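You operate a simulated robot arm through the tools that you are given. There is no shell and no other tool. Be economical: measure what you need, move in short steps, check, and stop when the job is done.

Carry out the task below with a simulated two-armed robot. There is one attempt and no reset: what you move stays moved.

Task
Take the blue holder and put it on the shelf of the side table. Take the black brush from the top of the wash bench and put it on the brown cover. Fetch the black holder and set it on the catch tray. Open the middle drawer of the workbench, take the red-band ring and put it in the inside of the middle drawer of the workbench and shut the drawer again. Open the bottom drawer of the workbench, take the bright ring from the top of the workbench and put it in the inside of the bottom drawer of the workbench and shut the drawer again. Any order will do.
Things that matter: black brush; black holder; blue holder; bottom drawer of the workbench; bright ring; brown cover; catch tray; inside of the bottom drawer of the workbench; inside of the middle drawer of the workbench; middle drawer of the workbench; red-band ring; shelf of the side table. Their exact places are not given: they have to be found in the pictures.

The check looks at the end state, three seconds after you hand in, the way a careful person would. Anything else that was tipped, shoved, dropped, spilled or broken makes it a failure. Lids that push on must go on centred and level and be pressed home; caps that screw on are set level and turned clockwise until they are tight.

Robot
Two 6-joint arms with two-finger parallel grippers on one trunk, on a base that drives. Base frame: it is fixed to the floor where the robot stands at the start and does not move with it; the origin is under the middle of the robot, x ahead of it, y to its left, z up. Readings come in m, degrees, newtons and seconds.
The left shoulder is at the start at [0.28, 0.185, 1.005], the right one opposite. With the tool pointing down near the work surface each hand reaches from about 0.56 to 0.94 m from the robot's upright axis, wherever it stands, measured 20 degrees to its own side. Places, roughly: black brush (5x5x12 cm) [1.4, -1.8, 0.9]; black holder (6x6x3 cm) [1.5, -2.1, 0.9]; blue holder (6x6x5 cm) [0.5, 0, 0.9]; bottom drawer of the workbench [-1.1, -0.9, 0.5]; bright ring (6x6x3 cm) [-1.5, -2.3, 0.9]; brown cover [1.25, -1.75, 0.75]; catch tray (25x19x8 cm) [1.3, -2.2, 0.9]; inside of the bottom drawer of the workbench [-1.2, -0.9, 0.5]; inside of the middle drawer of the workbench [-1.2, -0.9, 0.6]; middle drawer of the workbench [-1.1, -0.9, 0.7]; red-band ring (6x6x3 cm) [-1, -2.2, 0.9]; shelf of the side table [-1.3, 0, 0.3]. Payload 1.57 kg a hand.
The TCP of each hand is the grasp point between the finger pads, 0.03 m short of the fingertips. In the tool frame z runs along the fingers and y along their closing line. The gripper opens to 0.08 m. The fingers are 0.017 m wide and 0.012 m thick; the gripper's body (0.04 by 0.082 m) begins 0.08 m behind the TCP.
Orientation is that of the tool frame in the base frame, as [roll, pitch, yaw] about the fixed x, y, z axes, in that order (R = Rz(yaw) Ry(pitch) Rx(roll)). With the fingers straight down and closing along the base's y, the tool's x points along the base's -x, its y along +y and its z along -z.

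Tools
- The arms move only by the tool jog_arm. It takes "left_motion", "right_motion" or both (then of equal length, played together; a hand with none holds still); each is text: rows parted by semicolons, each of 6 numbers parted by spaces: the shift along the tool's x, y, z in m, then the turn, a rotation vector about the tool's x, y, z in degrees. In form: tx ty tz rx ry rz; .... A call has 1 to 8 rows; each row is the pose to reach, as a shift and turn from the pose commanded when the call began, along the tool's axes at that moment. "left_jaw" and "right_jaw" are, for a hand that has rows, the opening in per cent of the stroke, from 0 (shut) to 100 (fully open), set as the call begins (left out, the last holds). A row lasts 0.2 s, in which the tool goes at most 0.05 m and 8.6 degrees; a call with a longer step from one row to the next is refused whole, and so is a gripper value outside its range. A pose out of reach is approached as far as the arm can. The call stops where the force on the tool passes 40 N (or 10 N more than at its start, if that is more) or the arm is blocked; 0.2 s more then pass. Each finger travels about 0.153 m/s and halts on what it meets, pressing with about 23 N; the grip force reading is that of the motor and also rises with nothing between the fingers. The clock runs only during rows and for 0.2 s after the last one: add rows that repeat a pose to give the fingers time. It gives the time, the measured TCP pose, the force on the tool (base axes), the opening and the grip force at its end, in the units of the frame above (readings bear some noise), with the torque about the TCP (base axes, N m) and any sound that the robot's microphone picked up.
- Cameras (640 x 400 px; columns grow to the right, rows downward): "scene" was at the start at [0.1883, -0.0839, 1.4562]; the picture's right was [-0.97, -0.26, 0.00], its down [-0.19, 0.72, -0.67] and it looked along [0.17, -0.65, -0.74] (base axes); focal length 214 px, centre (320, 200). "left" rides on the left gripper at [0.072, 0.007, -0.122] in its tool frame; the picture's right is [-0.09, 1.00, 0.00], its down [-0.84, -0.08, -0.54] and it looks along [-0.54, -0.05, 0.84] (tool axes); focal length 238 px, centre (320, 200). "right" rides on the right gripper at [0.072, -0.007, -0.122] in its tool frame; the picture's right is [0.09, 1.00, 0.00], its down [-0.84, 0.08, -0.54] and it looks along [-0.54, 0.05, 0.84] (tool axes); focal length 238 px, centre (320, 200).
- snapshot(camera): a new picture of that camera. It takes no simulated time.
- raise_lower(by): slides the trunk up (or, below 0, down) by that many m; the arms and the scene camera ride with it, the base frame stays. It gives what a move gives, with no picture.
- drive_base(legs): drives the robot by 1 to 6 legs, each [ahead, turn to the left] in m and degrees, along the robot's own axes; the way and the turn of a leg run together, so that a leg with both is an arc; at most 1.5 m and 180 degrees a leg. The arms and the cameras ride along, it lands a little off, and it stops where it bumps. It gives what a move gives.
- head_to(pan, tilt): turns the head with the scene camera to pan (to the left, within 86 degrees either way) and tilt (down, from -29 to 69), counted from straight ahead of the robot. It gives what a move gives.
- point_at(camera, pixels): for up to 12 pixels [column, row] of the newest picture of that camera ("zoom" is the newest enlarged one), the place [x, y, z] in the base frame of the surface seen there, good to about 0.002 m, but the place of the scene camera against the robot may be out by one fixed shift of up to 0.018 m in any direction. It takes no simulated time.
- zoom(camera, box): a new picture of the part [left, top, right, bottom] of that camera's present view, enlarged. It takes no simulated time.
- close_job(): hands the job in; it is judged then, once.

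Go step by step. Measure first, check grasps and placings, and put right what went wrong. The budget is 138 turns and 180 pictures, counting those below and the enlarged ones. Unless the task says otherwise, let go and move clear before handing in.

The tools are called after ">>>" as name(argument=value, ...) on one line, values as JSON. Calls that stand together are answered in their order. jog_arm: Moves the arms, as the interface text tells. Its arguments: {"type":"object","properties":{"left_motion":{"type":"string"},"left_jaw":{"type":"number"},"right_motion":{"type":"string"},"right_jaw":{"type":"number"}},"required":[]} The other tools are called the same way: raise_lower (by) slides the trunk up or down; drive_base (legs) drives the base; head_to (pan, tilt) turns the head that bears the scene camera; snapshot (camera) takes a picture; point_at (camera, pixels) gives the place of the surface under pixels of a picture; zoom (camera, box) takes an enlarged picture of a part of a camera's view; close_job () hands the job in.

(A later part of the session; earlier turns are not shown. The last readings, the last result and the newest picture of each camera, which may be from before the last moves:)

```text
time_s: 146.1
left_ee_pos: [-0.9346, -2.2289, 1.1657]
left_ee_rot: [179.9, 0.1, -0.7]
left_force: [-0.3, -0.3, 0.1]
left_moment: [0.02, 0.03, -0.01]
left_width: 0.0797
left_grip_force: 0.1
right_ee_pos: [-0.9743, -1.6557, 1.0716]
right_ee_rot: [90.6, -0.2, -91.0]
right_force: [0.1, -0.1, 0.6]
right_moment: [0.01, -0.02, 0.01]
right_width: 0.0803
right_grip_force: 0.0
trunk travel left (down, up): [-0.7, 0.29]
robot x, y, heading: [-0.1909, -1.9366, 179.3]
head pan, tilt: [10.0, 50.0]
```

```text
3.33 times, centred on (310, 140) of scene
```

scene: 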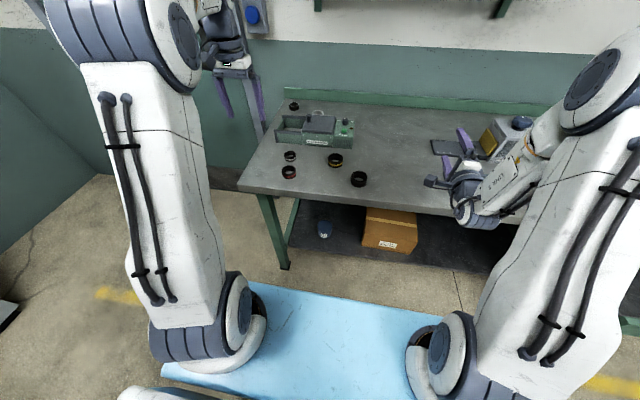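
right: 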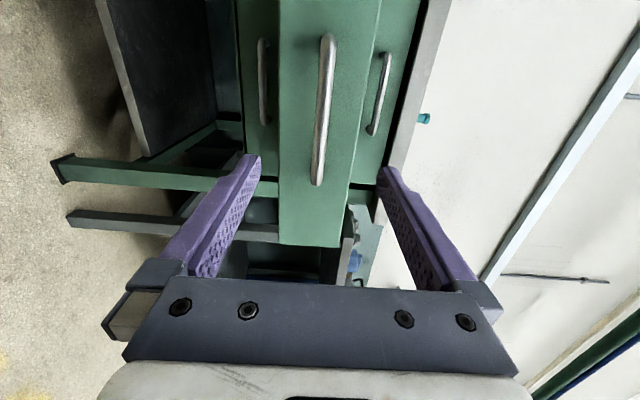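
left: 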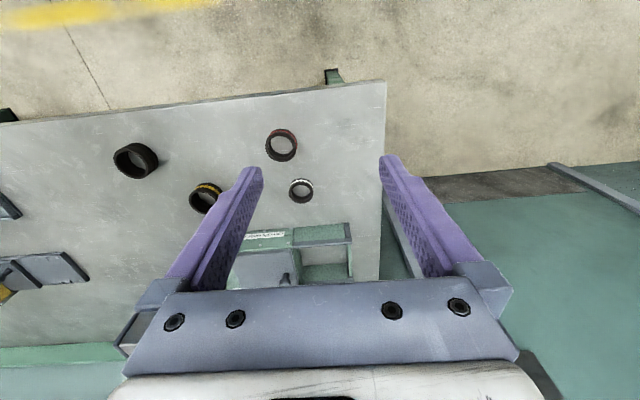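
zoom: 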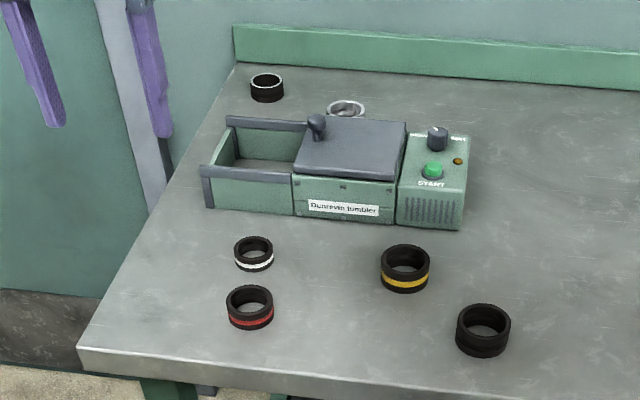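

>>> zoom(camera="left", box=[240, 100, 340, 220])

>>> point_at(camera="zoom", pixels=[[244, 160], [335, 170], [290, 199], [287, 113], [252, 130], [325, 125]])

```text
3.33 times, centred on (290, 160) of left
```

zoom: 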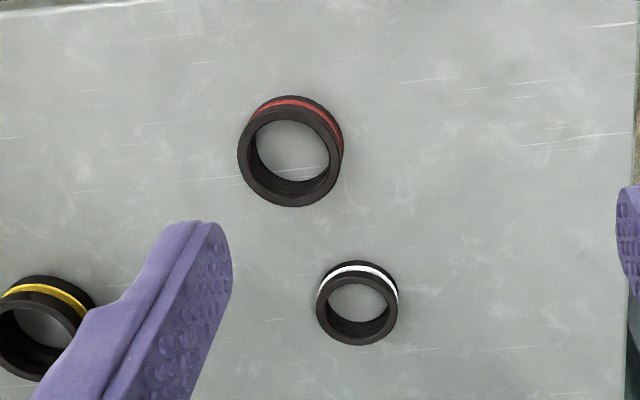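

```text
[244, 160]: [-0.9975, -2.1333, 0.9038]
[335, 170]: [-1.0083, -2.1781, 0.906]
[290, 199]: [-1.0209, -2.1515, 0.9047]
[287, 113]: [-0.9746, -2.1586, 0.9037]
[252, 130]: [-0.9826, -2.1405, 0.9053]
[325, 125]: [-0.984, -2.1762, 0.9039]
```

Red-band ring centre ≈[-0.998,-2.156], top 0.905, bench 0.8815. I descend on it with the left hand.

>>> jog_arm(left_motion="-0.021 -0.0243 0.01 0 0 0; -0.042 -0.0486 0.02 0 0 0; -0.0634 -0.0729 0.03 0 0 0; -0.0634 -0.0729 0.075 0 0 0; -0.0634 -0.0729 0.12 0 0 0; -0.0634 -0.0729 0.165 0 0 0; -0.0634 -0.0729 0.2 0 0 0; -0.0634 -0.0729 0.2 0 0 0", left_jaw=100)

>>> snapshot(camera="left")

```text
time_s: 147.9
left_ee_pos: [-0.9981, -2.158, 0.9654]
left_ee_rot: [-180.0, 0.2, -0.6]
left_force: [0.4, -0.3, -0.4]
left_moment: [0.0, -0.03, -0.02]
left_width: 0.0802
left_grip_force: 0.1
right_ee_pos: [-0.9747, -1.6554, 1.0732]
right_ee_rot: [90.6, -0.1, -91.0]
right_force: [-0.6, 1.4, 0.5]
right_moment: [0.01, -0.03, -0.05]
right_width: 0.0801
right_grip_force: 0.0
trunk travel left (down, up): [-0.7, 0.29]
robot x, y, heading: [-0.1938, -1.9378, 179.0]
head pan, tilt: [10.0, 50.0]
```

```text
125 pictures are left
```

left: 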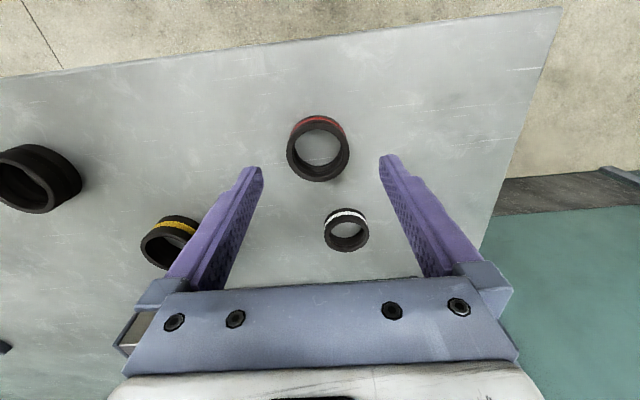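

>>> jog_arm(left_motion="0 0 0.03 0 0 0; 0 0 0.05 0 0 0; 0 0 0.05 0 0 0")

>>> jog_arm(left_motion="0 0 0 0 0 0; 0 0 0 0 0 0; 0 0 0 0 0 0; 0 0 -0.04 0 0 0; 0 0 -0.08 0 0 0; 0 0 -0.13 0 0 0; 0 0 -0.18 0 0 0; 0 0 -0.22 0 0 0", left_jaw=0)

>>> snapshot(camera="left")

```text
time_s: 148.7
left_ee_pos: [-0.9974, -2.1585, 0.9159]
left_ee_rot: [179.8, 0.2, -0.6]
left_force: [0.5, 0.7, 0.1]
left_moment: [0.0, 0.0, -0.03]
left_width: 0.08
left_grip_force: 0.0
right_ee_pos: [-0.9752, -1.6553, 1.0731]
right_ee_rot: [90.7, -0.1, -91.0]
right_force: [0.4, -0.5, -0.4]
right_moment: [0.0, -0.01, 0.0]
right_width: 0.08
right_grip_force: 0.0
trunk travel left (down, up): [-0.7, 0.29]
robot x, y, heading: [-0.1891, -1.9316, 179.1]
head pan, tilt: [10.0, 50.0]
```

```text
time_s: 150.5
left_ee_pos: [-0.9973, -2.154, 1.1351]
left_ee_rot: [179.9, 0.1, -0.6]
left_force: [-0.3, 0.4, -1.2]
left_moment: [0.0, 0.0, 0.01]
left_width: 0.0513
left_grip_force: 23.4
right_ee_pos: [-0.9739, -1.657, 1.0719]
right_ee_rot: [90.6, 0.0, -91.0]
right_force: [-1.2, 0.3, -0.9]
right_moment: [-0.03, -0.01, 0.01]
right_width: 0.08
right_grip_force: 0.1
trunk travel left (down, up): [-0.7, 0.29]
robot x, y, heading: [-0.1908, -1.9356, 179.0]
head pan, tilt: [10.0, 50.0]
```

```text
124 pictures are left
```

left: 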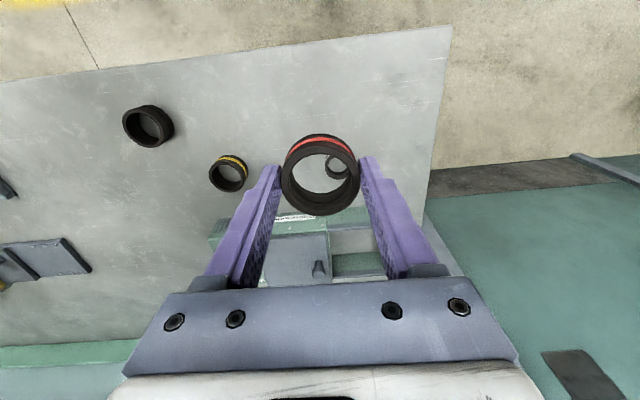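

The red-band ring is held (0.051 m). I drive back to the open drawer.

>>> drive_base(legs=[[-0.1, 0], [0, -89], [1.26, 0], [0, 90]])

>>> head_to(pan=10, tilt=55)

>>> snapshot(camera="scene")

>>> snapshot(camera="left")

```text
time_s: 165.2
left_ee_pos: [-0.8666, -0.8965, 1.1348]
left_ee_rot: [179.9, 0.2, -2.0]
left_force: [0.1, -0.6, -0.5]
left_moment: [0.01, 0.01, 0.04]
left_width: 0.0515
left_grip_force: 23.0
right_ee_pos: [-0.8302, -0.3974, 1.0722]
right_ee_rot: [90.6, -0.1, -92.6]
right_force: [-0.2, 0.5, 0.3]
right_moment: [-0.02, 0.03, 0.0]
right_width: 0.0799
right_grip_force: 0.0
trunk travel left (down, up): [-0.7, 0.29]
robot x, y, heading: [-0.0583, -0.6969, 177.7]
head pan, tilt: [10.0, 50.0]
```

```text
time_s: 165.8
left_ee_pos: [-0.8665, -0.8964, 1.135]
left_ee_rot: [180.0, 0.1, -2.1]
left_force: [-0.3, 0.3, -1.7]
left_moment: [-0.01, 0.01, 0.0]
left_width: 0.0513
left_grip_force: 23.2
right_ee_pos: [-0.8304, -0.3988, 1.0729]
right_ee_rot: [90.6, 0.0, -92.3]
right_force: [0.7, 0.3, 0.0]
right_moment: [0.0, -0.01, -0.03]
right_width: 0.0798
right_grip_force: 0.1
trunk travel left (down, up): [-0.7, 0.29]
robot x, y, heading: [-0.0568, -0.7014, 177.7]
head pan, tilt: [10.0, 55.0]
```

```text
123 pictures are left
```

scene: 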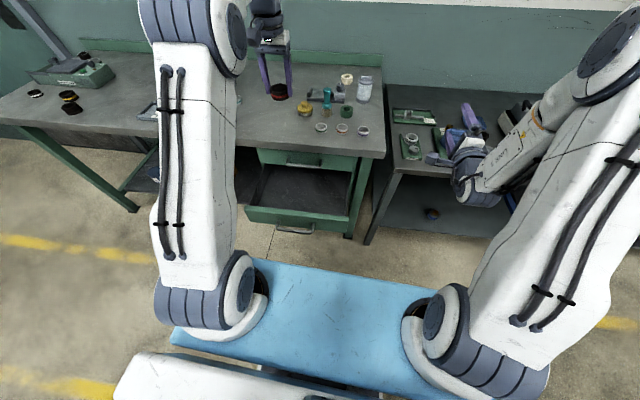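

```text
122 pictures are left
```

left: 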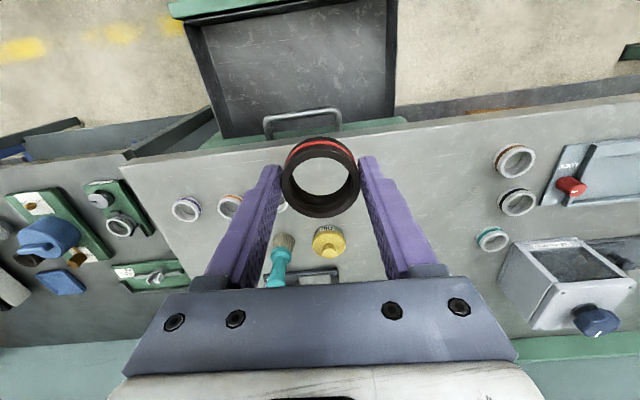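

>>> point_at(camera="left", pixels=[[300, 60], [300, 20], [300, 100], [200, 20], [395, 15], [215, 60], [385, 90], [225, 130], [300, 125], [300, 2], [250, 12]])

```text
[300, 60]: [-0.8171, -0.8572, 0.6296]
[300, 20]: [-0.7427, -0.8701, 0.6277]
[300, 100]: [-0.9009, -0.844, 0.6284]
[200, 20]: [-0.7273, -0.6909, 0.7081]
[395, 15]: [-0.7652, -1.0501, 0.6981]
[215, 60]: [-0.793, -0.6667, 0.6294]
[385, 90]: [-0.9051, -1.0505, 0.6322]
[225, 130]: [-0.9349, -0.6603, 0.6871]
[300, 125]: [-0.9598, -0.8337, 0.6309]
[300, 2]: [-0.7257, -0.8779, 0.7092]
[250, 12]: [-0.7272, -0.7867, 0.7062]
```

Drawer floor z=0.629, free region x -0.73…-0.91. I bring the hand to x=-0.795 and lower.

>>> jog_arm(left_motion="0.036 0 0 0 0 1; 0.0715 0.003 0 0 0 2; 0.0715 0.003 0 0 0 2")

>>> raise_lower(by=-0.37)

>>> snapshot(camera="left")

```text
time_s: 166.6
left_ee_pos: [-0.7939, -0.9036, 1.1355]
left_ee_rot: [180.0, 0.1, -4.0]
left_force: [-0.6, -0.4, -0.2]
left_moment: [0.01, -0.02, -0.04]
left_width: 0.0512
left_grip_force: 22.9
right_ee_pos: [-0.8311, -0.3982, 1.0716]
right_ee_rot: [90.6, -0.1, -92.5]
right_force: [0.4, 0.8, 0.0]
right_moment: [0.03, -0.01, -0.01]
right_width: 0.0801
right_grip_force: 0.1
trunk travel left (down, up): [-0.7, 0.29]
robot x, y, heading: [-0.0547, -0.7018, 177.9]
head pan, tilt: [10.0, 55.0]
```

```text
time_s: 170.2
left_ee_pos: [-0.7934, -0.904, 0.7651]
left_ee_rot: [179.8, 0.2, -3.9]
left_force: [-0.3, -0.4, -1.3]
left_moment: [-0.02, 0.02, -0.02]
left_width: 0.0513
left_grip_force: 22.6
right_ee_pos: [-0.83, -0.3988, 0.7033]
right_ee_rot: [90.7, -0.1, -92.4]
right_force: [0.2, -0.4, -0.3]
right_moment: [0.0, 0.05, 0.01]
right_width: 0.08
right_grip_force: 0.1
trunk travel left (down, up): [-0.33, 0.66]
robot x, y, heading: [-0.0522, -0.7023, 177.8]
head pan, tilt: [10.0, 55.0]
```

```text
121 pictures are left
```

left: 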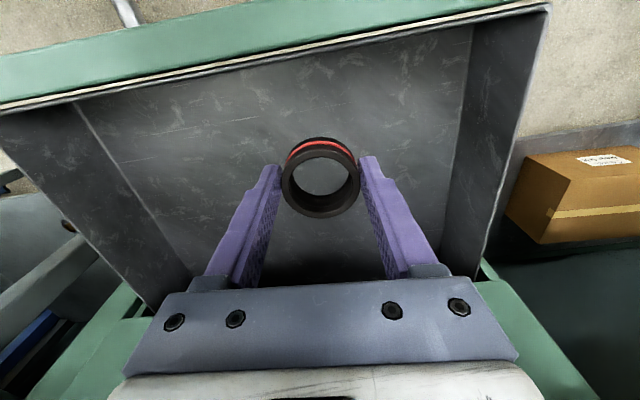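

Well inside. I lower to the floor gently, release and rise.

>>> jog_arm(left_motion="0 0 0.04 0 0 0; 0 0 0.08 0 0 0; 0 0 0.092 0 0 0; 0 0 0.098 0 0 0; 0 0 0.101 0 0 0; 0 0 0.101 0 0 0")

>>> jog_arm(left_motion="0 0 0 0 0 0; 0 0 0 0 0 0; 0 0 -0.04 0 0 0; 0 0 -0.08 0 0 0; 0 0 -0.12 0 0 0; 0 0 -0.17 0 0 0", left_jaw=100)

>>> snapshot(camera="left")

```text
time_s: 171.6
left_ee_pos: [-0.7934, -0.9041, 0.6657]
left_ee_rot: [179.9, 0.2, -4.1]
left_force: [2.5, -1.6, 5.8]
left_moment: [0.13, -0.09, -0.06]
left_width: 0.0513
left_grip_force: 22.8
right_ee_pos: [-0.8307, -0.4001, 0.7028]
right_ee_rot: [90.7, -0.1, -92.4]
right_force: [1.1, 0.1, 0.7]
right_moment: [-0.02, -0.01, 0.0]
right_width: 0.0799
right_grip_force: 0.1
trunk travel left (down, up): [-0.33, 0.66]
robot x, y, heading: [-0.0581, -0.6984, 177.7]
head pan, tilt: [10.0, 55.0]
```

```text
time_s: 173.0
left_ee_pos: [-0.797, -0.9024, 0.8358]
left_ee_rot: [179.8, 0.1, -4.0]
left_force: [0.6, -0.8, -0.4]
left_moment: [-0.01, 0.02, 0.01]
left_width: 0.0802
left_grip_force: 0.1
right_ee_pos: [-0.8305, -0.3983, 0.7035]
right_ee_rot: [90.6, -0.1, -92.4]
right_force: [0.0, 0.6, 0.6]
right_moment: [-0.01, 0.04, 0.02]
right_width: 0.0801
right_grip_force: 0.0
trunk travel left (down, up): [-0.33, 0.66]
robot x, y, heading: [-0.0528, -0.6966, 178.0]
head pan, tilt: [10.0, 55.0]
```

```text
120 pictures are left
```

left: 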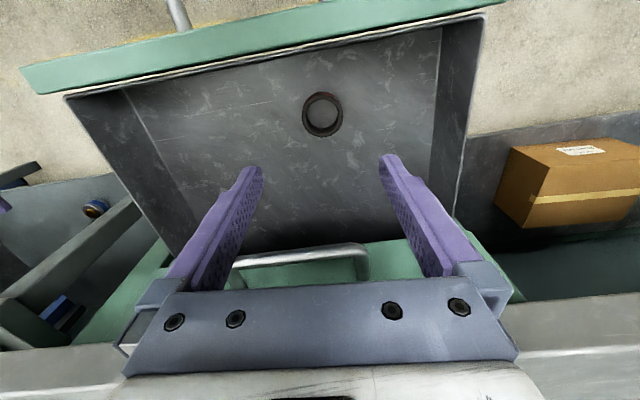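

The ring lies in the drawer. I raise, move sideways to line up the right hand with the handle, and set its jaw half open to push the front shut.

>>> raise_lower(by=0.3)

>>> drive_base(legs=[[0, 90], [0.42, 0], [0, -88], [-0.25, 0]])

>>> raise_lower(by=-0.328)

>>> jog_arm(right_motion="0 0 0 0 0 0; 0 0 0 0 0 0", right_jaw=45)

>>> snapshot(camera="right")

```text
time_s: 176.0
left_ee_pos: [-0.7951, -0.9008, 1.1362]
left_ee_rot: [179.9, 0.2, -4.0]
left_force: [0.1, -1.1, -0.8]
left_moment: [-0.02, -0.01, 0.02]
left_width: 0.08
left_grip_force: 0.0
right_ee_pos: [-0.83, -0.3988, 1.0029]
right_ee_rot: [90.6, -0.1, -92.4]
right_force: [-0.2, -0.3, 0.2]
right_moment: [-0.02, -0.01, 0.01]
right_width: 0.08
right_grip_force: 0.0
trunk travel left (down, up): [-0.63, 0.36]
robot x, y, heading: [-0.0536, -0.7, 177.6]
head pan, tilt: [10.0, 55.0]
```

```text
time_s: 187.6
left_ee_pos: [-0.5493, -1.3634, 1.1346]
left_ee_rot: [179.9, 0.1, -0.8]
left_force: [-0.4, -0.7, 0.2]
left_moment: [-0.05, -0.03, -0.02]
left_width: 0.08
left_grip_force: 0.2
right_ee_pos: [-0.6111, -0.8629, 1.0033]
right_ee_rot: [90.5, 0.0, -89.1]
right_force: [0.0, 0.6, -0.7]
right_moment: [-0.01, -0.03, 0.0]
right_width: 0.0804
right_grip_force: 0.1
trunk travel left (down, up): [-0.63, 0.36]
robot x, y, heading: [0.1824, -1.1208, -179.5]
head pan, tilt: [10.0, 55.0]
```

```text
time_s: 190.8
left_ee_pos: [-0.5488, -1.3634, 0.8078]
left_ee_rot: [179.8, 0.2, -0.8]
left_force: [-0.9, -0.3, -0.3]
left_moment: [0.04, -0.04, 0.02]
left_width: 0.0799
left_grip_force: 0.0
right_ee_pos: [-0.6117, -0.8642, 0.6746]
right_ee_rot: [90.6, -0.2, -89.2]
right_force: [0.8, -1.1, 0.7]
right_moment: [-0.01, 0.04, 0.02]
right_width: 0.08
right_grip_force: 0.0
trunk travel left (down, up): [-0.302, 0.688]
robot x, y, heading: [0.1766, -1.1208, -179.3]
head pan, tilt: [10.0, 55.0]
```

```text
time_s: 191.4
left_ee_pos: [-0.5488, -1.3637, 0.8079]
left_ee_rot: [179.9, 0.1, -0.9]
left_force: [0.3, 0.3, -0.1]
left_moment: [0.03, -0.01, 0.03]
left_width: 0.0802
left_grip_force: 0.0
right_ee_pos: [-0.6119, -0.864, 0.6746]
right_ee_rot: [90.5, -0.1, -89.1]
right_force: [-0.1, 0.5, -0.1]
right_moment: [0.0, -0.01, 0.0]
right_width: 0.0359
right_grip_force: 0.0
trunk travel left (down, up): [-0.302, 0.688]
robot x, y, heading: [0.1794, -1.1207, -179.4]
head pan, tilt: [10.0, 55.0]
```

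```text
119 pictures are left
```

right: 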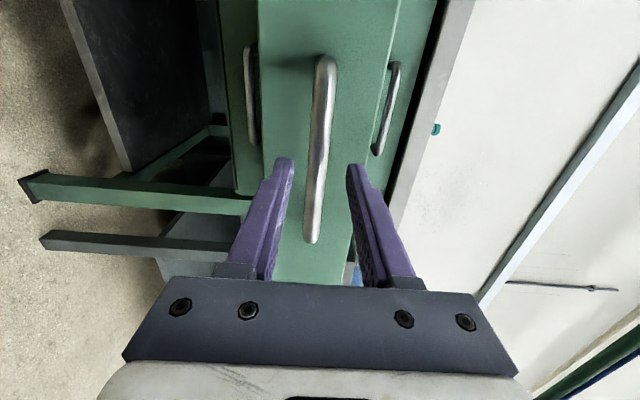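

Jaw straddles the bar. I push the drawer in by driving.

>>> drive_base(legs=[[0.2, 0]])

>>> drive_base(legs=[[0.1, 0]])

>>> snapshot(camera="right")

```text
time_s: 193.0
left_ee_pos: [-0.7511, -1.3645, 0.8082]
left_ee_rot: [179.9, 0.2, -0.9]
left_force: [-0.4, 0.6, 0.7]
left_moment: [0.0, -0.04, 0.01]
left_width: 0.0799
left_grip_force: 0.0
right_ee_pos: [-0.8133, -0.8657, 0.6736]
right_ee_rot: [90.7, 0.0, -89.2]
right_force: [0.3, -0.8, 0.5]
right_moment: [-0.01, 0.02, -0.02]
right_width: 0.0363
right_grip_force: 0.0
trunk travel left (down, up): [-0.302, 0.688]
robot x, y, heading: [-0.0222, -1.1208, -179.4]
head pan, tilt: [10.0, 55.0]
```

```text
time_s: 194.1
left_ee_pos: [-0.8494, -1.3684, 0.809]
left_ee_rot: [179.9, 0.1, -0.7]
left_force: [0.8, 0.3, 0.5]
left_moment: [-0.02, -0.05, 0.0]
left_width: 0.0802
left_grip_force: 0.0
right_ee_pos: [-0.9115, -0.869, 0.6743]
right_ee_rot: [90.7, 0.0, -89.1]
right_force: [30.4, -4.3, 1.0]
right_moment: [0.27, 0.77, -0.12]
right_width: 0.0372
right_grip_force: 0.3
trunk travel left (down, up): [-0.302, 0.688]
robot x, y, heading: [-0.1209, -1.1195, -179.2]
head pan, tilt: [10.0, 55.0]
```

```text
118 pictures are left
```

right: 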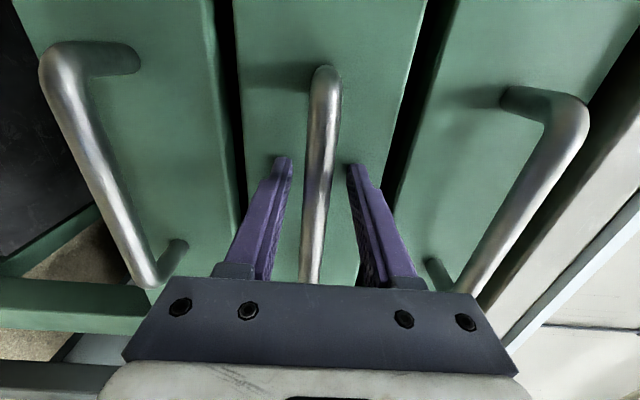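

Middle drawer is shut (30 N at the stop, face at -0.942). Now the bottom drawer: back off, lower, advance.

>>> drive_base(legs=[[-0.12, 0]])

>>> raise_lower(by=-0.114)

>>> jog_arm(right_motion="0 0 0 0 0 0; 0 0 0 0 0 0; 0 0 0 0 0 0", right_jaw=100)

>>> snapshot(camera="right")

>>> point_at(camera="right", pixels=[[310, 60], [310, 100], [310, 140], [308, 180], [305, 120], [315, 120]])

```text
time_s: 195.4
left_ee_pos: [-0.7297, -1.3645, 0.8071]
left_ee_rot: [179.8, 0.2, -0.9]
left_force: [0.2, -0.2, 0.2]
left_moment: [-0.02, 0.02, -0.03]
left_width: 0.0801
left_grip_force: 0.1
right_ee_pos: [-0.7892, -0.8657, 0.6735]
right_ee_rot: [90.7, -0.2, -89.2]
right_force: [-0.3, 0.5, 0.3]
right_moment: [0.02, -0.03, -0.01]
right_width: 0.0361
right_grip_force: 0.0
trunk travel left (down, up): [-0.302, 0.688]
robot x, y, heading: [0.0042, -1.1228, -179.4]
head pan, tilt: [10.0, 55.0]
```

```text
time_s: 196.8
left_ee_pos: [-0.7297, -1.3652, 0.6933]
left_ee_rot: [179.9, 0.2, -0.9]
left_force: [-0.6, 0.4, 0.4]
left_moment: [0.0, 0.02, -0.02]
left_width: 0.0798
left_grip_force: 0.0
right_ee_pos: [-0.7886, -0.8663, 0.5593]
right_ee_rot: [90.7, -0.1, -89.1]
right_force: [-0.9, 0.1, -0.6]
right_moment: [0.04, 0.01, -0.01]
right_width: 0.0363
right_grip_force: 0.0
trunk travel left (down, up): [-0.188, 0.802]
robot x, y, heading: [0.002, -1.1222, -179.4]
head pan, tilt: [10.0, 55.0]
```

```text
time_s: 197.6
left_ee_pos: [-0.7293, -1.3663, 0.6943]
left_ee_rot: [179.9, 0.2, -0.9]
left_force: [-0.4, -0.2, -0.5]
left_moment: [0.02, -0.01, 0.03]
left_width: 0.0799
left_grip_force: 0.1
right_ee_pos: [-0.7884, -0.8646, 0.5599]
right_ee_rot: [90.6, 0.0, -89.1]
right_force: [0.1, 0.2, -1.2]
right_moment: [-0.01, 0.02, -0.03]
right_width: 0.0799
right_grip_force: 0.1
trunk travel left (down, up): [-0.188, 0.802]
robot x, y, heading: [-0.0016, -1.121, -179.1]
head pan, tilt: [10.0, 55.0]
```

```text
117 pictures are left
```

right: 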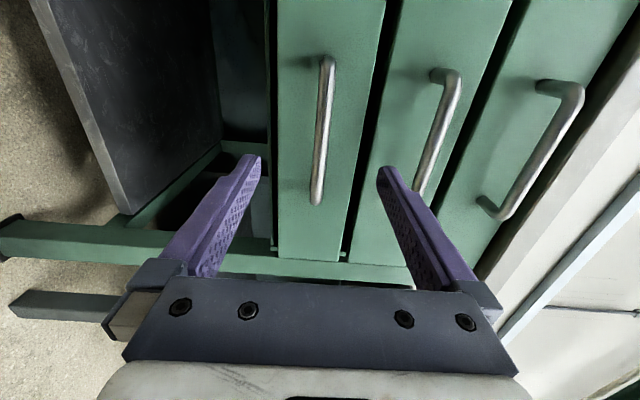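

```text
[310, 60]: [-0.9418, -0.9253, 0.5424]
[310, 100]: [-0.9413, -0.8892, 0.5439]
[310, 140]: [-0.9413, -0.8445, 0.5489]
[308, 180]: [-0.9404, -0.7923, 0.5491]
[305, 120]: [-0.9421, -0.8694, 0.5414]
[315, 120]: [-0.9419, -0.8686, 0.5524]
```

>>> drive_base(legs=[[0.105, 0]])

>>> jog_arm(right_motion="0 0 0 0 0 0; 0 0 0 0 0 0; 0 0 0 0 0 0; 0 0 0 0 0 0", right_jaw=0)

>>> drive_base(legs=[[-0.24, 0]])

>>> snapshot(camera="right")

```text
time_s: 198.8
left_ee_pos: [-0.8342, -1.3663, 0.6925]
left_ee_rot: [180.0, 0.2, -0.9]
left_force: [0.1, 0.0, -0.7]
left_moment: [0.02, 0.03, 0.03]
left_width: 0.0801
left_grip_force: 0.2
right_ee_pos: [-0.8949, -0.8668, 0.5607]
right_ee_rot: [90.6, -0.2, -89.1]
right_force: [-0.7, 0.3, 0.3]
right_moment: [-0.02, -0.01, -0.03]
right_width: 0.0797
right_grip_force: 0.1
trunk travel left (down, up): [-0.188, 0.802]
robot x, y, heading: [-0.1023, -1.1227, -179.6]
head pan, tilt: [10.0, 55.0]
```

```text
time_s: 199.8
left_ee_pos: [-0.8346, -1.3649, 0.6938]
left_ee_rot: [179.9, 0.2, -0.9]
left_force: [-0.9, 0.1, -0.5]
left_moment: [0.06, 0.04, 0.03]
left_width: 0.08
left_grip_force: 0.1
right_ee_pos: [-0.8945, -0.8674, 0.5608]
right_ee_rot: [90.6, -0.1, -89.1]
right_force: [0.3, 0.8, 5.4]
right_moment: [0.04, 0.08, 0.1]
right_width: 0.0148
right_grip_force: 30.6
trunk travel left (down, up): [-0.188, 0.802]
robot x, y, heading: [-0.1039, -1.1218, -179.5]
head pan, tilt: [10.0, 55.0]
```

```text
time_s: 201.6
left_ee_pos: [-0.5962, -1.3608, 0.6933]
left_ee_rot: [-180.0, 0.2, -1.1]
left_force: [-0.3, -0.2, -0.1]
left_moment: [0.0, -0.01, 0.01]
left_width: 0.0799
left_grip_force: 0.1
right_ee_pos: [-0.6544, -0.8622, 0.5599]
right_ee_rot: [90.7, 0.0, -89.0]
right_force: [0.5, -24.7, 9.9]
right_moment: [0.03, 0.08, 0.2]
right_width: 0.0149
right_grip_force: 31.0
trunk travel left (down, up): [-0.188, 0.802]
robot x, y, heading: [0.1326, -1.1227, -179.4]
head pan, tilt: [10.0, 55.0]
```

```text
116 pictures are left
```

right: 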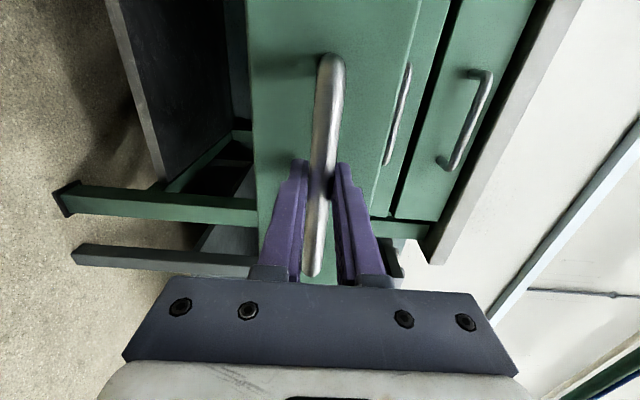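

Bottom drawer open. I release, back off, raise and drive around the bench's far end for the bright ring.

>>> jog_arm(right_motion="0 0 0 0 0 0; 0 0 0 0 0 0; 0 0 0 0 0 0", right_jaw=100)

>>> drive_base(legs=[[-0.12, 0]])

>>> raise_lower(by=0.4)

>>> raise_lower(by=0.12)

>>> drive_base(legs=[[0, 67], [1.0, 0], [0.95, 0], [0, -85]])

>>> head_to(pan=-15, tilt=35)

>>> snapshot(camera="scene")

```text
time_s: 202.4
left_ee_pos: [-0.5968, -1.36, 0.6948]
left_ee_rot: [179.9, 0.2, -1.2]
left_force: [0.7, -0.3, -0.3]
left_moment: [0.01, -0.01, 0.0]
left_width: 0.08
left_grip_force: 0.1
right_ee_pos: [-0.6545, -0.8618, 0.5585]
right_ee_rot: [90.7, 0.0, -89.0]
right_force: [0.0, -0.7, 0.1]
right_moment: [0.01, -0.01, -0.04]
right_width: 0.08
right_grip_force: 0.0
trunk travel left (down, up): [-0.188, 0.802]
robot x, y, heading: [0.1322, -1.1187, -179.6]
head pan, tilt: [10.0, 55.0]
```

```text
time_s: 203.6
left_ee_pos: [-0.4756, -1.3607, 0.6951]
left_ee_rot: [179.9, 0.1, -1.1]
left_force: [-0.1, -0.1, -0.7]
left_moment: [0.01, -0.01, 0.02]
left_width: 0.0797
left_grip_force: 0.1
right_ee_pos: [-0.5332, -0.8616, 0.5605]
right_ee_rot: [90.8, 0.0, -88.9]
right_force: [0.1, 0.3, 0.4]
right_moment: [0.02, 0.0, -0.02]
right_width: 0.08
right_grip_force: 0.1
trunk travel left (down, up): [-0.188, 0.802]
robot x, y, heading: [0.2526, -1.1185, -179.6]
head pan, tilt: [10.0, 55.0]
```

```text
time_s: 207.4
left_ee_pos: [-0.4746, -1.36, 1.0927]
left_ee_rot: [179.9, 0.1, -1.2]
left_force: [0.7, 0.0, 0.0]
left_moment: [0.0, -0.02, -0.01]
left_width: 0.08
left_grip_force: 0.1
right_ee_pos: [-0.5348, -0.8629, 0.9606]
right_ee_rot: [90.7, 0.0, -88.8]
right_force: [0.2, 0.5, -1.3]
right_moment: [-0.02, -0.02, 0.01]
right_width: 0.0801
right_grip_force: 0.1
trunk travel left (down, up): [-0.588, 0.402]
robot x, y, heading: [0.2543, -1.1188, -179.5]
head pan, tilt: [10.0, 55.0]
```

```text
time_s: 208.9
left_ee_pos: [-0.4758, -1.3603, 1.2131]
left_ee_rot: [179.8, 0.1, -1.1]
left_force: [-0.2, -0.6, 0.0]
left_moment: [-0.01, 0.02, 0.0]
left_width: 0.08
left_grip_force: 0.0
right_ee_pos: [-0.5336, -0.8634, 1.0794]
right_ee_rot: [90.7, 0.0, -88.9]
right_force: [0.2, -0.2, 0.1]
right_moment: [-0.02, 0.0, -0.02]
right_width: 0.0799
right_grip_force: 0.1
trunk travel left (down, up): [-0.708, 0.282]
robot x, y, heading: [0.252, -1.1198, -179.8]
head pan, tilt: [10.0, 55.0]
```

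```text
time_s: 225.1
left_ee_pos: [-1.2089, -2.9313, 1.2132]
left_ee_rot: [179.8, 0.1, -17.3]
left_force: [-0.1, -0.5, 0.4]
left_moment: [-0.01, -0.02, -0.01]
left_width: 0.0799
left_grip_force: 0.0
right_ee_pos: [-1.1256, -2.4369, 1.0799]
right_ee_rot: [90.7, 0.0, -105.1]
right_force: [-0.6, -1.3, 1.4]
right_moment: [0.0, 0.02, -0.02]
right_width: 0.0799
right_grip_force: 0.0
trunk travel left (down, up): [-0.708, 0.282]
robot x, y, heading: [-0.4405, -2.9057, 164.0]
head pan, tilt: [10.0, 55.0]
```

```text
time_s: 226.0
left_ee_pos: [-1.2084, -2.9305, 1.2137]
left_ee_rot: [179.9, 0.1, -17.3]
left_force: [-0.3, -0.2, -0.7]
left_moment: [0.0, 0.03, 0.02]
left_width: 0.0797
left_grip_force: 0.0
right_ee_pos: [-1.125, -2.4365, 1.0802]
right_ee_rot: [90.7, -0.1, -105.2]
right_force: [0.8, -0.7, -0.4]
right_moment: [0.02, 0.01, -0.01]
right_width: 0.08
right_grip_force: 0.1
trunk travel left (down, up): [-0.708, 0.282]
robot x, y, heading: [-0.438, -2.9054, 164.2]
head pan, tilt: [-15.0, 35.0]
```

```text
115 pictures are left
```

scene: 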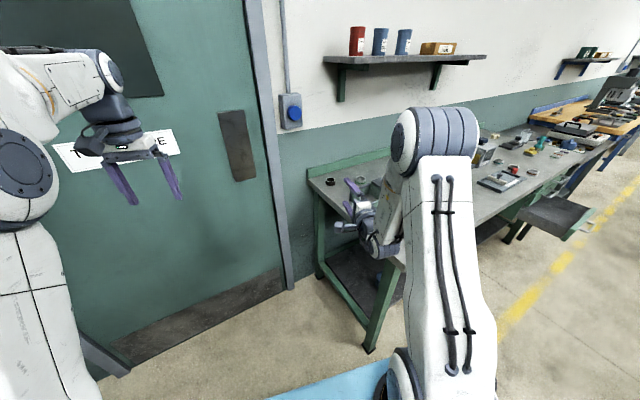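

>>> zoom(camera="scene", box=[290, 140, 430, 240])

>>> point_at(camera="scene", pixels=[[330, 180], [361, 180], [310, 180], [315, 200], [345, 235], [180, 250], [275, 230], [398, 265]])

```text
4.00 times, centred on (360, 190) of scene
```

zoom: 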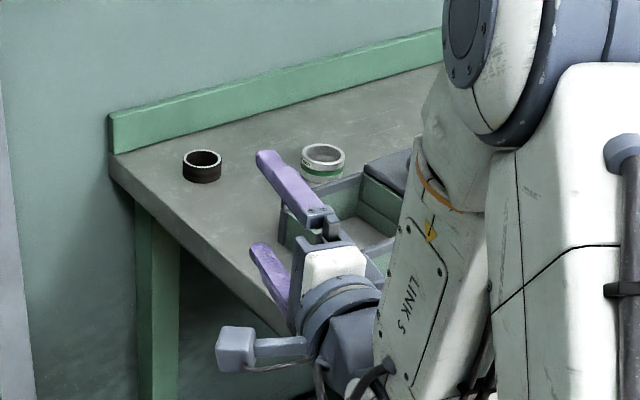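

```text
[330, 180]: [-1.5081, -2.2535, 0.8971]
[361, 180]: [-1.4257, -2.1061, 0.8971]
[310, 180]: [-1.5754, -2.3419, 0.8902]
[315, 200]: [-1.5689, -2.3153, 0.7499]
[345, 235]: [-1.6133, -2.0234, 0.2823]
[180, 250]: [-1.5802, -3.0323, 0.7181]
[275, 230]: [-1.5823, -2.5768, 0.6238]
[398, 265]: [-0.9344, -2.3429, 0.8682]
```

By its position the bright ring is the dark ring with the bright rim at (330,180)→[-1.5,-2.25], by the bench's back corner. I reposition the base to approach it diagonally, reversing in to keep the hands off the door.

>>> drive_base(legs=[[0, -117.5], [-0.4, 0], [0, 71], [0.38, 0]])

>>> snapshot(camera="left")

>>> snapshot(camera="scene")

```text
time_s: 238.4
left_ee_pos: [-1.4352, -2.3172, 1.214]
left_ee_rot: [179.9, 0.2, -64.1]
left_force: [-0.5, 0.5, -0.5]
left_moment: [0.06, -0.04, 0.0]
left_width: 0.08
left_grip_force: 0.1
right_ee_pos: [-1.0194, -2.039, 1.0799]
right_ee_rot: [90.8, 0.0, -152.0]
right_force: [0.0, -0.1, 0.4]
right_moment: [-0.01, 0.02, -0.03]
right_width: 0.0798
right_grip_force: 0.1
trunk travel left (down, up): [-0.708, 0.282]
robot x, y, heading: [-0.8925, -2.8596, 117.4]
head pan, tilt: [-15.0, 35.0]
```

```text
113 pictures are left
```

left: 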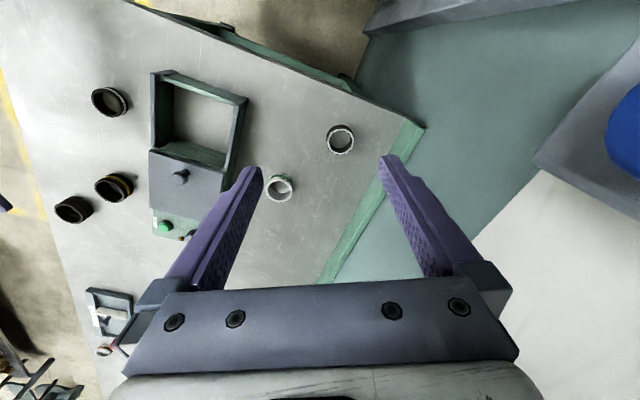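

```text
112 pictures are left
```

scene: 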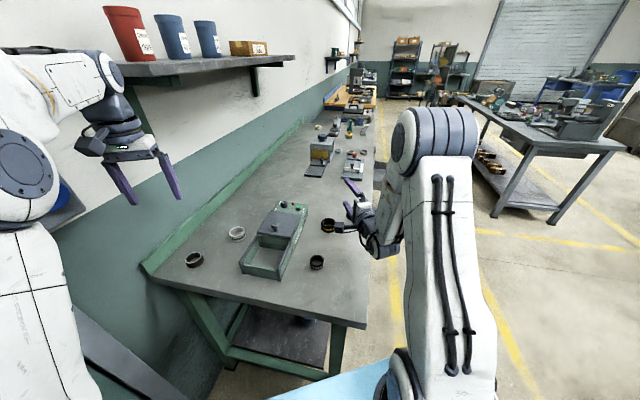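

>>> zoom(camera="left", box=[250, 90, 390, 220])

>>> point_at(camera="left", pixels=[[328, 141], [352, 141], [340, 128], [340, 152], [340, 123], [360, 165], [405, 135], [280, 188]])

```text
3.08 times, centred on (320, 155) of left
```

zoom: 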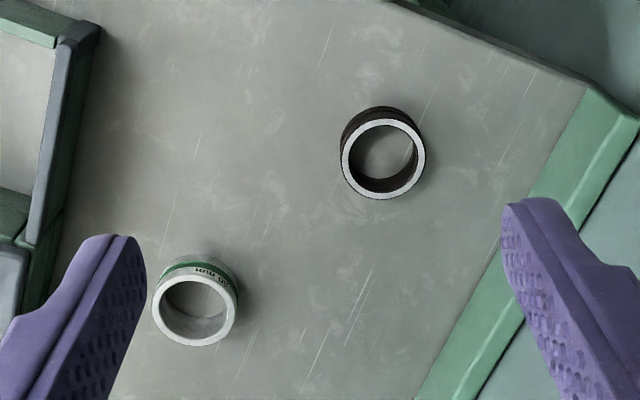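

```text
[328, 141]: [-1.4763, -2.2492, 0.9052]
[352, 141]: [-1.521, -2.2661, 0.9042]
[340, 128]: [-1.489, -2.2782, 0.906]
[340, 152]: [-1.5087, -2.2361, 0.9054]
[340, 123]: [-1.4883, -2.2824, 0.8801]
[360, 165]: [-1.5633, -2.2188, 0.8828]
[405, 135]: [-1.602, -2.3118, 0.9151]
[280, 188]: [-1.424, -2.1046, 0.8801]
```

Bright ring centre ≈[-1.499,-2.2575], top 0.905. I move over it and descend in two stages.

>>> jog_arm(left_motion="-0.0408 0.0156 0.01 0 0 0; -0.0816 0.0313 0.02 0 0 0; -0.0816 0.0313 0.06 0 0 0; -0.0816 0.0313 0.1 0 0 0; -0.0816 0.0313 0.15 0 0 0; -0.0816 0.0313 0.2 0 0 0; -0.0816 0.0313 0.24 0 0 0; -0.0816 0.0313 0.24 0 0 0")

>>> snapshot(camera="left")

>>> point_at(camera="left", pixels=[[290, 140], [345, 140], [317, 115], [317, 165]])

```text
time_s: 240.2
left_ee_pos: [-1.4982, -2.2522, 0.9737]
left_ee_rot: [180.0, 0.1, -64.1]
left_force: [-1.0, 0.1, -1.3]
left_moment: [0.01, 0.02, 0.01]
left_width: 0.0801
left_grip_force: 0.0
right_ee_pos: [-1.0184, -2.0383, 1.0793]
right_ee_rot: [90.7, 0.0, -152.0]
right_force: [0.3, 0.6, 0.6]
right_moment: [0.0, 0.0, -0.01]
right_width: 0.0801
right_grip_force: 0.1
trunk travel left (down, up): [-0.708, 0.282]
robot x, y, heading: [-0.8855, -2.8577, 117.6]
head pan, tilt: [-15.0, 35.0]
```

```text
110 pictures are left
```

left: 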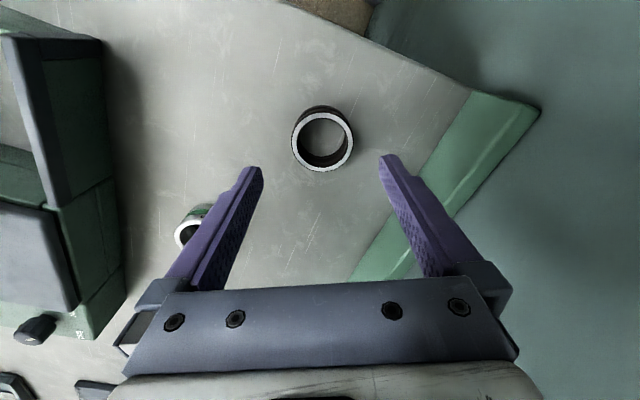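

```text
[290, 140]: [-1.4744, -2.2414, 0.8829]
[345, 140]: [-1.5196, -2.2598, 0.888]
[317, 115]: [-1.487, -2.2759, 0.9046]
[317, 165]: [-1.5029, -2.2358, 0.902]
```

>>> jog_arm(left_motion="0.003 0 0.03 0 0 0; 0.003 0 0.055 0 0 0; 0.003 0 0.059 0 0 0; 0.003 0 0.059 0 0 0")

>>> jog_arm(left_motion="0 0 0 0 0 0; 0 0 0 0 0 0; 0 0 0 0 0 0; 0 0 -0.04 0 0 0; 0 0 -0.08 0 0 0; 0 0 -0.13 0 0 0; 0 0 -0.18 0 0 0; 0 0 -0.22 0 0 0", left_jaw=0)

>>> snapshot(camera="left")

```text
time_s: 241.2
left_ee_pos: [-1.4989, -2.2561, 0.913]
left_ee_rot: [179.9, 0.2, -64.1]
left_force: [-0.1, -0.6, 0.4]
left_moment: [0.01, 0.0, 0.03]
left_width: 0.0798
left_grip_force: 0.0
right_ee_pos: [-1.0182, -2.0402, 1.0796]
right_ee_rot: [90.7, 0.0, -152.0]
right_force: [0.0, 0.6, -0.6]
right_moment: [0.01, -0.02, 0.01]
right_width: 0.0799
right_grip_force: 0.1
trunk travel left (down, up): [-0.708, 0.282]
robot x, y, heading: [-0.8947, -2.8586, 117.5]
head pan, tilt: [-15.0, 35.0]
```

```text
time_s: 243.0
left_ee_pos: [-1.4986, -2.2587, 1.1309]
left_ee_rot: [-180.0, 0.2, -64.1]
left_force: [-0.7, -0.2, -1.3]
left_moment: [-0.02, 0.01, 0.01]
left_width: 0.0516
left_grip_force: 22.8
right_ee_pos: [-1.0185, -2.038, 1.0796]
right_ee_rot: [90.6, 0.0, -152.0]
right_force: [-0.5, -0.5, 0.8]
right_moment: [-0.02, -0.01, 0.04]
right_width: 0.08
right_grip_force: 0.0
trunk travel left (down, up): [-0.708, 0.282]
robot x, y, heading: [-0.887, -2.8631, 117.4]
head pan, tilt: [-15.0, 35.0]
```

```text
109 pictures are left
```

left: 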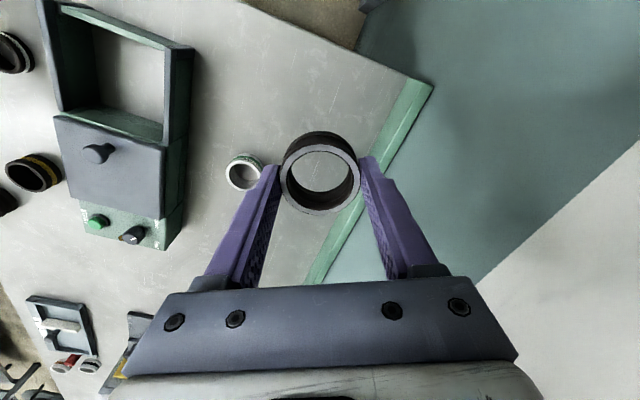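

Bright ring held (0.0516 m). I draw the hand in and drive back around to the drawers.

>>> jog_arm(left_motion="0.04 -0.015 -0.01 0 0 0; 0.08 -0.03 -0.02 0 0 0; 0.08 -0.03 -0.02 0 0 0")

>>> drive_base(legs=[[-0.38, 0], [0, -71], [0.4, 0], [0, 33], [1.2, 0], [1.03, 0]])

>>> drive_base(legs=[[0, 98]])

>>> snapshot(camera="left")

```text
time_s: 243.8
left_ee_pos: [-1.4345, -2.3199, 1.1504]
left_ee_rot: [179.9, 0.3, -64.1]
left_force: [0.0, 0.2, -0.5]
left_moment: [0.0, 0.0, 0.0]
left_width: 0.0512
left_grip_force: 23.1
right_ee_pos: [-1.0182, -2.0392, 1.0798]
right_ee_rot: [90.6, 0.1, -151.9]
right_force: [-0.6, 0.8, -0.1]
right_moment: [0.0, -0.03, 0.0]
right_width: 0.0801
right_grip_force: 0.0
trunk travel left (down, up): [-0.708, 0.282]
robot x, y, heading: [-0.8899, -2.8563, 117.4]
head pan, tilt: [-15.0, 35.0]
```

```text
time_s: 263.2
left_ee_pos: [-0.3586, 0.0443, 1.1497]
left_ee_rot: [179.9, 0.1, -97.3]
left_force: [0.0, -0.6, -1.6]
left_moment: [0.0, -0.01, -0.01]
left_width: 0.0511
left_grip_force: 23.0
right_ee_pos: [0.1449, 0.0485, 1.0798]
right_ee_rot: [90.8, 0.0, 174.8]
right_force: [0.1, 0.5, -0.8]
right_moment: [-0.02, 0.06, 0.0]
right_width: 0.08
right_grip_force: 0.1
trunk travel left (down, up): [-0.708, 0.282]
robot x, y, heading: [-0.1957, -0.7053, 84.4]
head pan, tilt: [-15.0, 35.0]
```

```text
time_s: 267.6
left_ee_pos: [-0.9349, -0.9149, 1.1491]
left_ee_rot: [179.9, 0.1, -3.6]
left_force: [-0.4, -0.2, -2.3]
left_moment: [-0.01, 0.0, 0.02]
left_width: 0.051
left_grip_force: 22.8
right_ee_pos: [-0.973, -0.4148, 1.0814]
right_ee_rot: [90.7, 0.0, -91.5]
right_force: [-0.2, -0.5, -0.2]
right_moment: [-0.02, -0.04, 0.02]
right_width: 0.0802
right_grip_force: 0.0
trunk travel left (down, up): [-0.708, 0.282]
robot x, y, heading: [-0.1961, -0.7074, 177.9]
head pan, tilt: [-15.0, 35.0]
```

```text
108 pictures are left
```

left: 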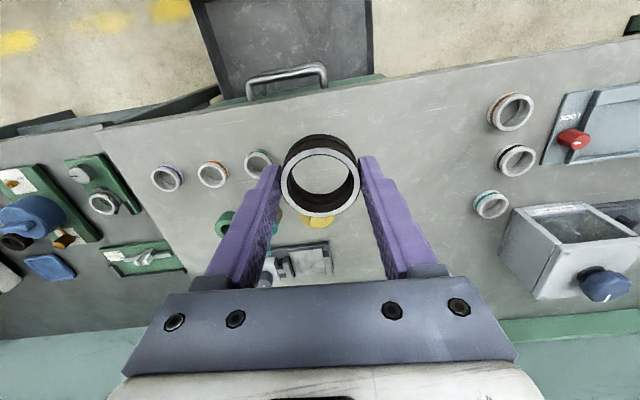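

I back up 0.145 m and lower over the drawer.

>>> drive_base(legs=[[-0.145, 0]])

>>> raise_lower(by=-0.3)

>>> snapshot(camera="left")

>>> point_at(camera="left", pixels=[[250, 80], [330, 60], [400, 80], [330, 15], [250, 110], [330, 235]])

```text
time_s: 268.9
left_ee_pos: [-0.7899, -0.9213, 1.1489]
left_ee_rot: [179.9, 0.1, -3.4]
left_force: [-0.6, -0.5, -1.8]
left_moment: [-0.01, -0.03, 0.02]
left_width: 0.0509
left_grip_force: 23.2
right_ee_pos: [-0.832, -0.4222, 1.0794]
right_ee_rot: [90.7, 0.0, -91.4]
right_force: [-0.5, 0.3, -0.3]
right_moment: [-0.03, -0.01, -0.01]
right_width: 0.0801
right_grip_force: 0.0
trunk travel left (down, up): [-0.708, 0.282]
robot x, y, heading: [-0.0529, -0.7091, 178.0]
head pan, tilt: [-15.0, 35.0]
```

```text
time_s: 271.9
left_ee_pos: [-0.7901, -0.9213, 0.8497]
left_ee_rot: [179.9, 0.2, -3.4]
left_force: [0.3, -0.3, -1.5]
left_moment: [0.0, 0.04, 0.03]
left_width: 0.0509
left_grip_force: 22.6
right_ee_pos: [-0.8299, -0.4219, 0.7804]
right_ee_rot: [90.7, 0.0, -91.4]
right_force: [0.4, -0.2, 0.5]
right_moment: [-0.02, -0.03, 0.0]
right_width: 0.0801
right_grip_force: 0.0
trunk travel left (down, up): [-0.408, 0.582]
robot x, y, heading: [-0.0508, -0.7068, 178.3]
head pan, tilt: [-15.0, 35.0]
```

```text
107 pictures are left
```

left: 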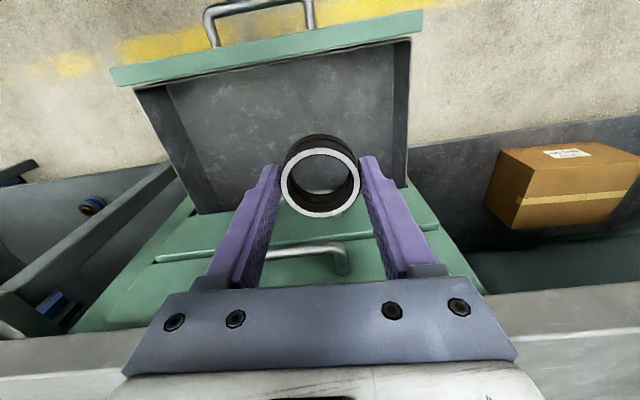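

```text
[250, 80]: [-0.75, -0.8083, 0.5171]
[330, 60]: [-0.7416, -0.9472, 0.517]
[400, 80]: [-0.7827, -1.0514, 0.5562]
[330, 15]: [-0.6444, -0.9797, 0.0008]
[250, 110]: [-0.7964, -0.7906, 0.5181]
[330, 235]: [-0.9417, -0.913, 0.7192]
```

Drawer floor z=0.517. I lower the trunk 0.25 and finish with the arm.

>>> raise_lower(by=-0.25)

>>> jog_arm(left_motion="0 0 0.025 0 0 0; 0 0 0.038 0 0 0; 0 0 0.045 0 0 0; 0 0 0.049 0 0 0; 0 0 0.049 0 0 0")

>>> jog_arm(left_motion="0 0 0 0 0 0; 0 0 0 0 0 0; 0 0 -0.04 0 0 0; 0 0 -0.08 0 0 0; 0 0 -0.12 0 0 0; 0 0 -0.17 0 0 0; 0 0 -0.21 0 0 0", left_jaw=100)

>>> snapshot(camera="left")

```text
time_s: 274.5
left_ee_pos: [-0.789, -0.9226, 0.601]
left_ee_rot: [180.0, 0.2, -3.5]
left_force: [0.9, 0.5, -1.2]
left_moment: [0.0, 0.01, -0.01]
left_width: 0.0506
left_grip_force: 22.9
right_ee_pos: [-0.8294, -0.4218, 0.5303]
right_ee_rot: [90.7, -0.1, -91.5]
right_force: [-0.9, 0.1, -0.9]
right_moment: [0.04, 0.02, 0.0]
right_width: 0.08
right_grip_force: 0.1
trunk travel left (down, up): [-0.158, 0.832]
robot x, y, heading: [-0.0527, -0.7128, 178.2]
head pan, tilt: [-15.0, 35.0]
```

```text
time_s: 275.7
left_ee_pos: [-0.7908, -0.9215, 0.5525]
left_ee_rot: [179.9, 0.3, -3.5]
left_force: [0.1, -0.9, 3.6]
left_moment: [0.06, -0.06, 0.0]
left_width: 0.0508
left_grip_force: 23.0
right_ee_pos: [-0.8303, -0.4213, 0.5299]
right_ee_rot: [90.7, 0.1, -91.4]
right_force: [0.6, 0.4, -0.1]
right_moment: [0.03, 0.01, -0.01]
right_width: 0.0801
right_grip_force: 0.0
trunk travel left (down, up): [-0.158, 0.832]
robot x, y, heading: [-0.0482, -0.7155, 178.4]
head pan, tilt: [-15.0, 35.0]
```

```text
time_s: 277.3
left_ee_pos: [-0.7882, -0.9204, 0.7577]
left_ee_rot: [179.8, 0.3, -3.5]
left_force: [0.5, -0.3, -0.4]
left_moment: [-0.01, 0.04, -0.03]
left_width: 0.0802
left_grip_force: 0.1
right_ee_pos: [-0.8306, -0.4213, 0.5295]
right_ee_rot: [90.7, 0.0, -91.2]
right_force: [-0.2, 0.7, 0.2]
right_moment: [0.0, 0.03, -0.02]
right_width: 0.0801
right_grip_force: 0.1
trunk travel left (down, up): [-0.158, 0.832]
robot x, y, heading: [-0.0573, -0.7107, 177.8]
head pan, tilt: [-15.0, 35.0]
```

```text
106 pictures are left
```

left: 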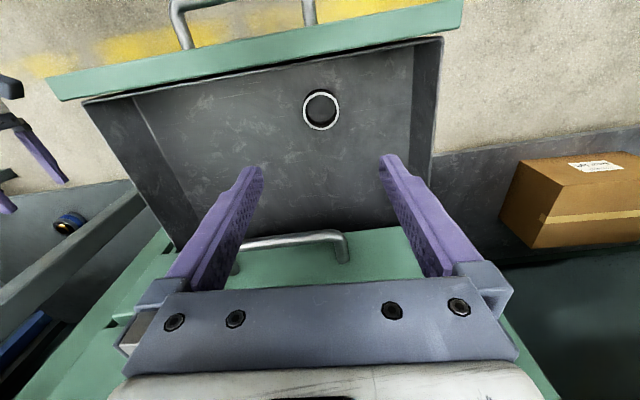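

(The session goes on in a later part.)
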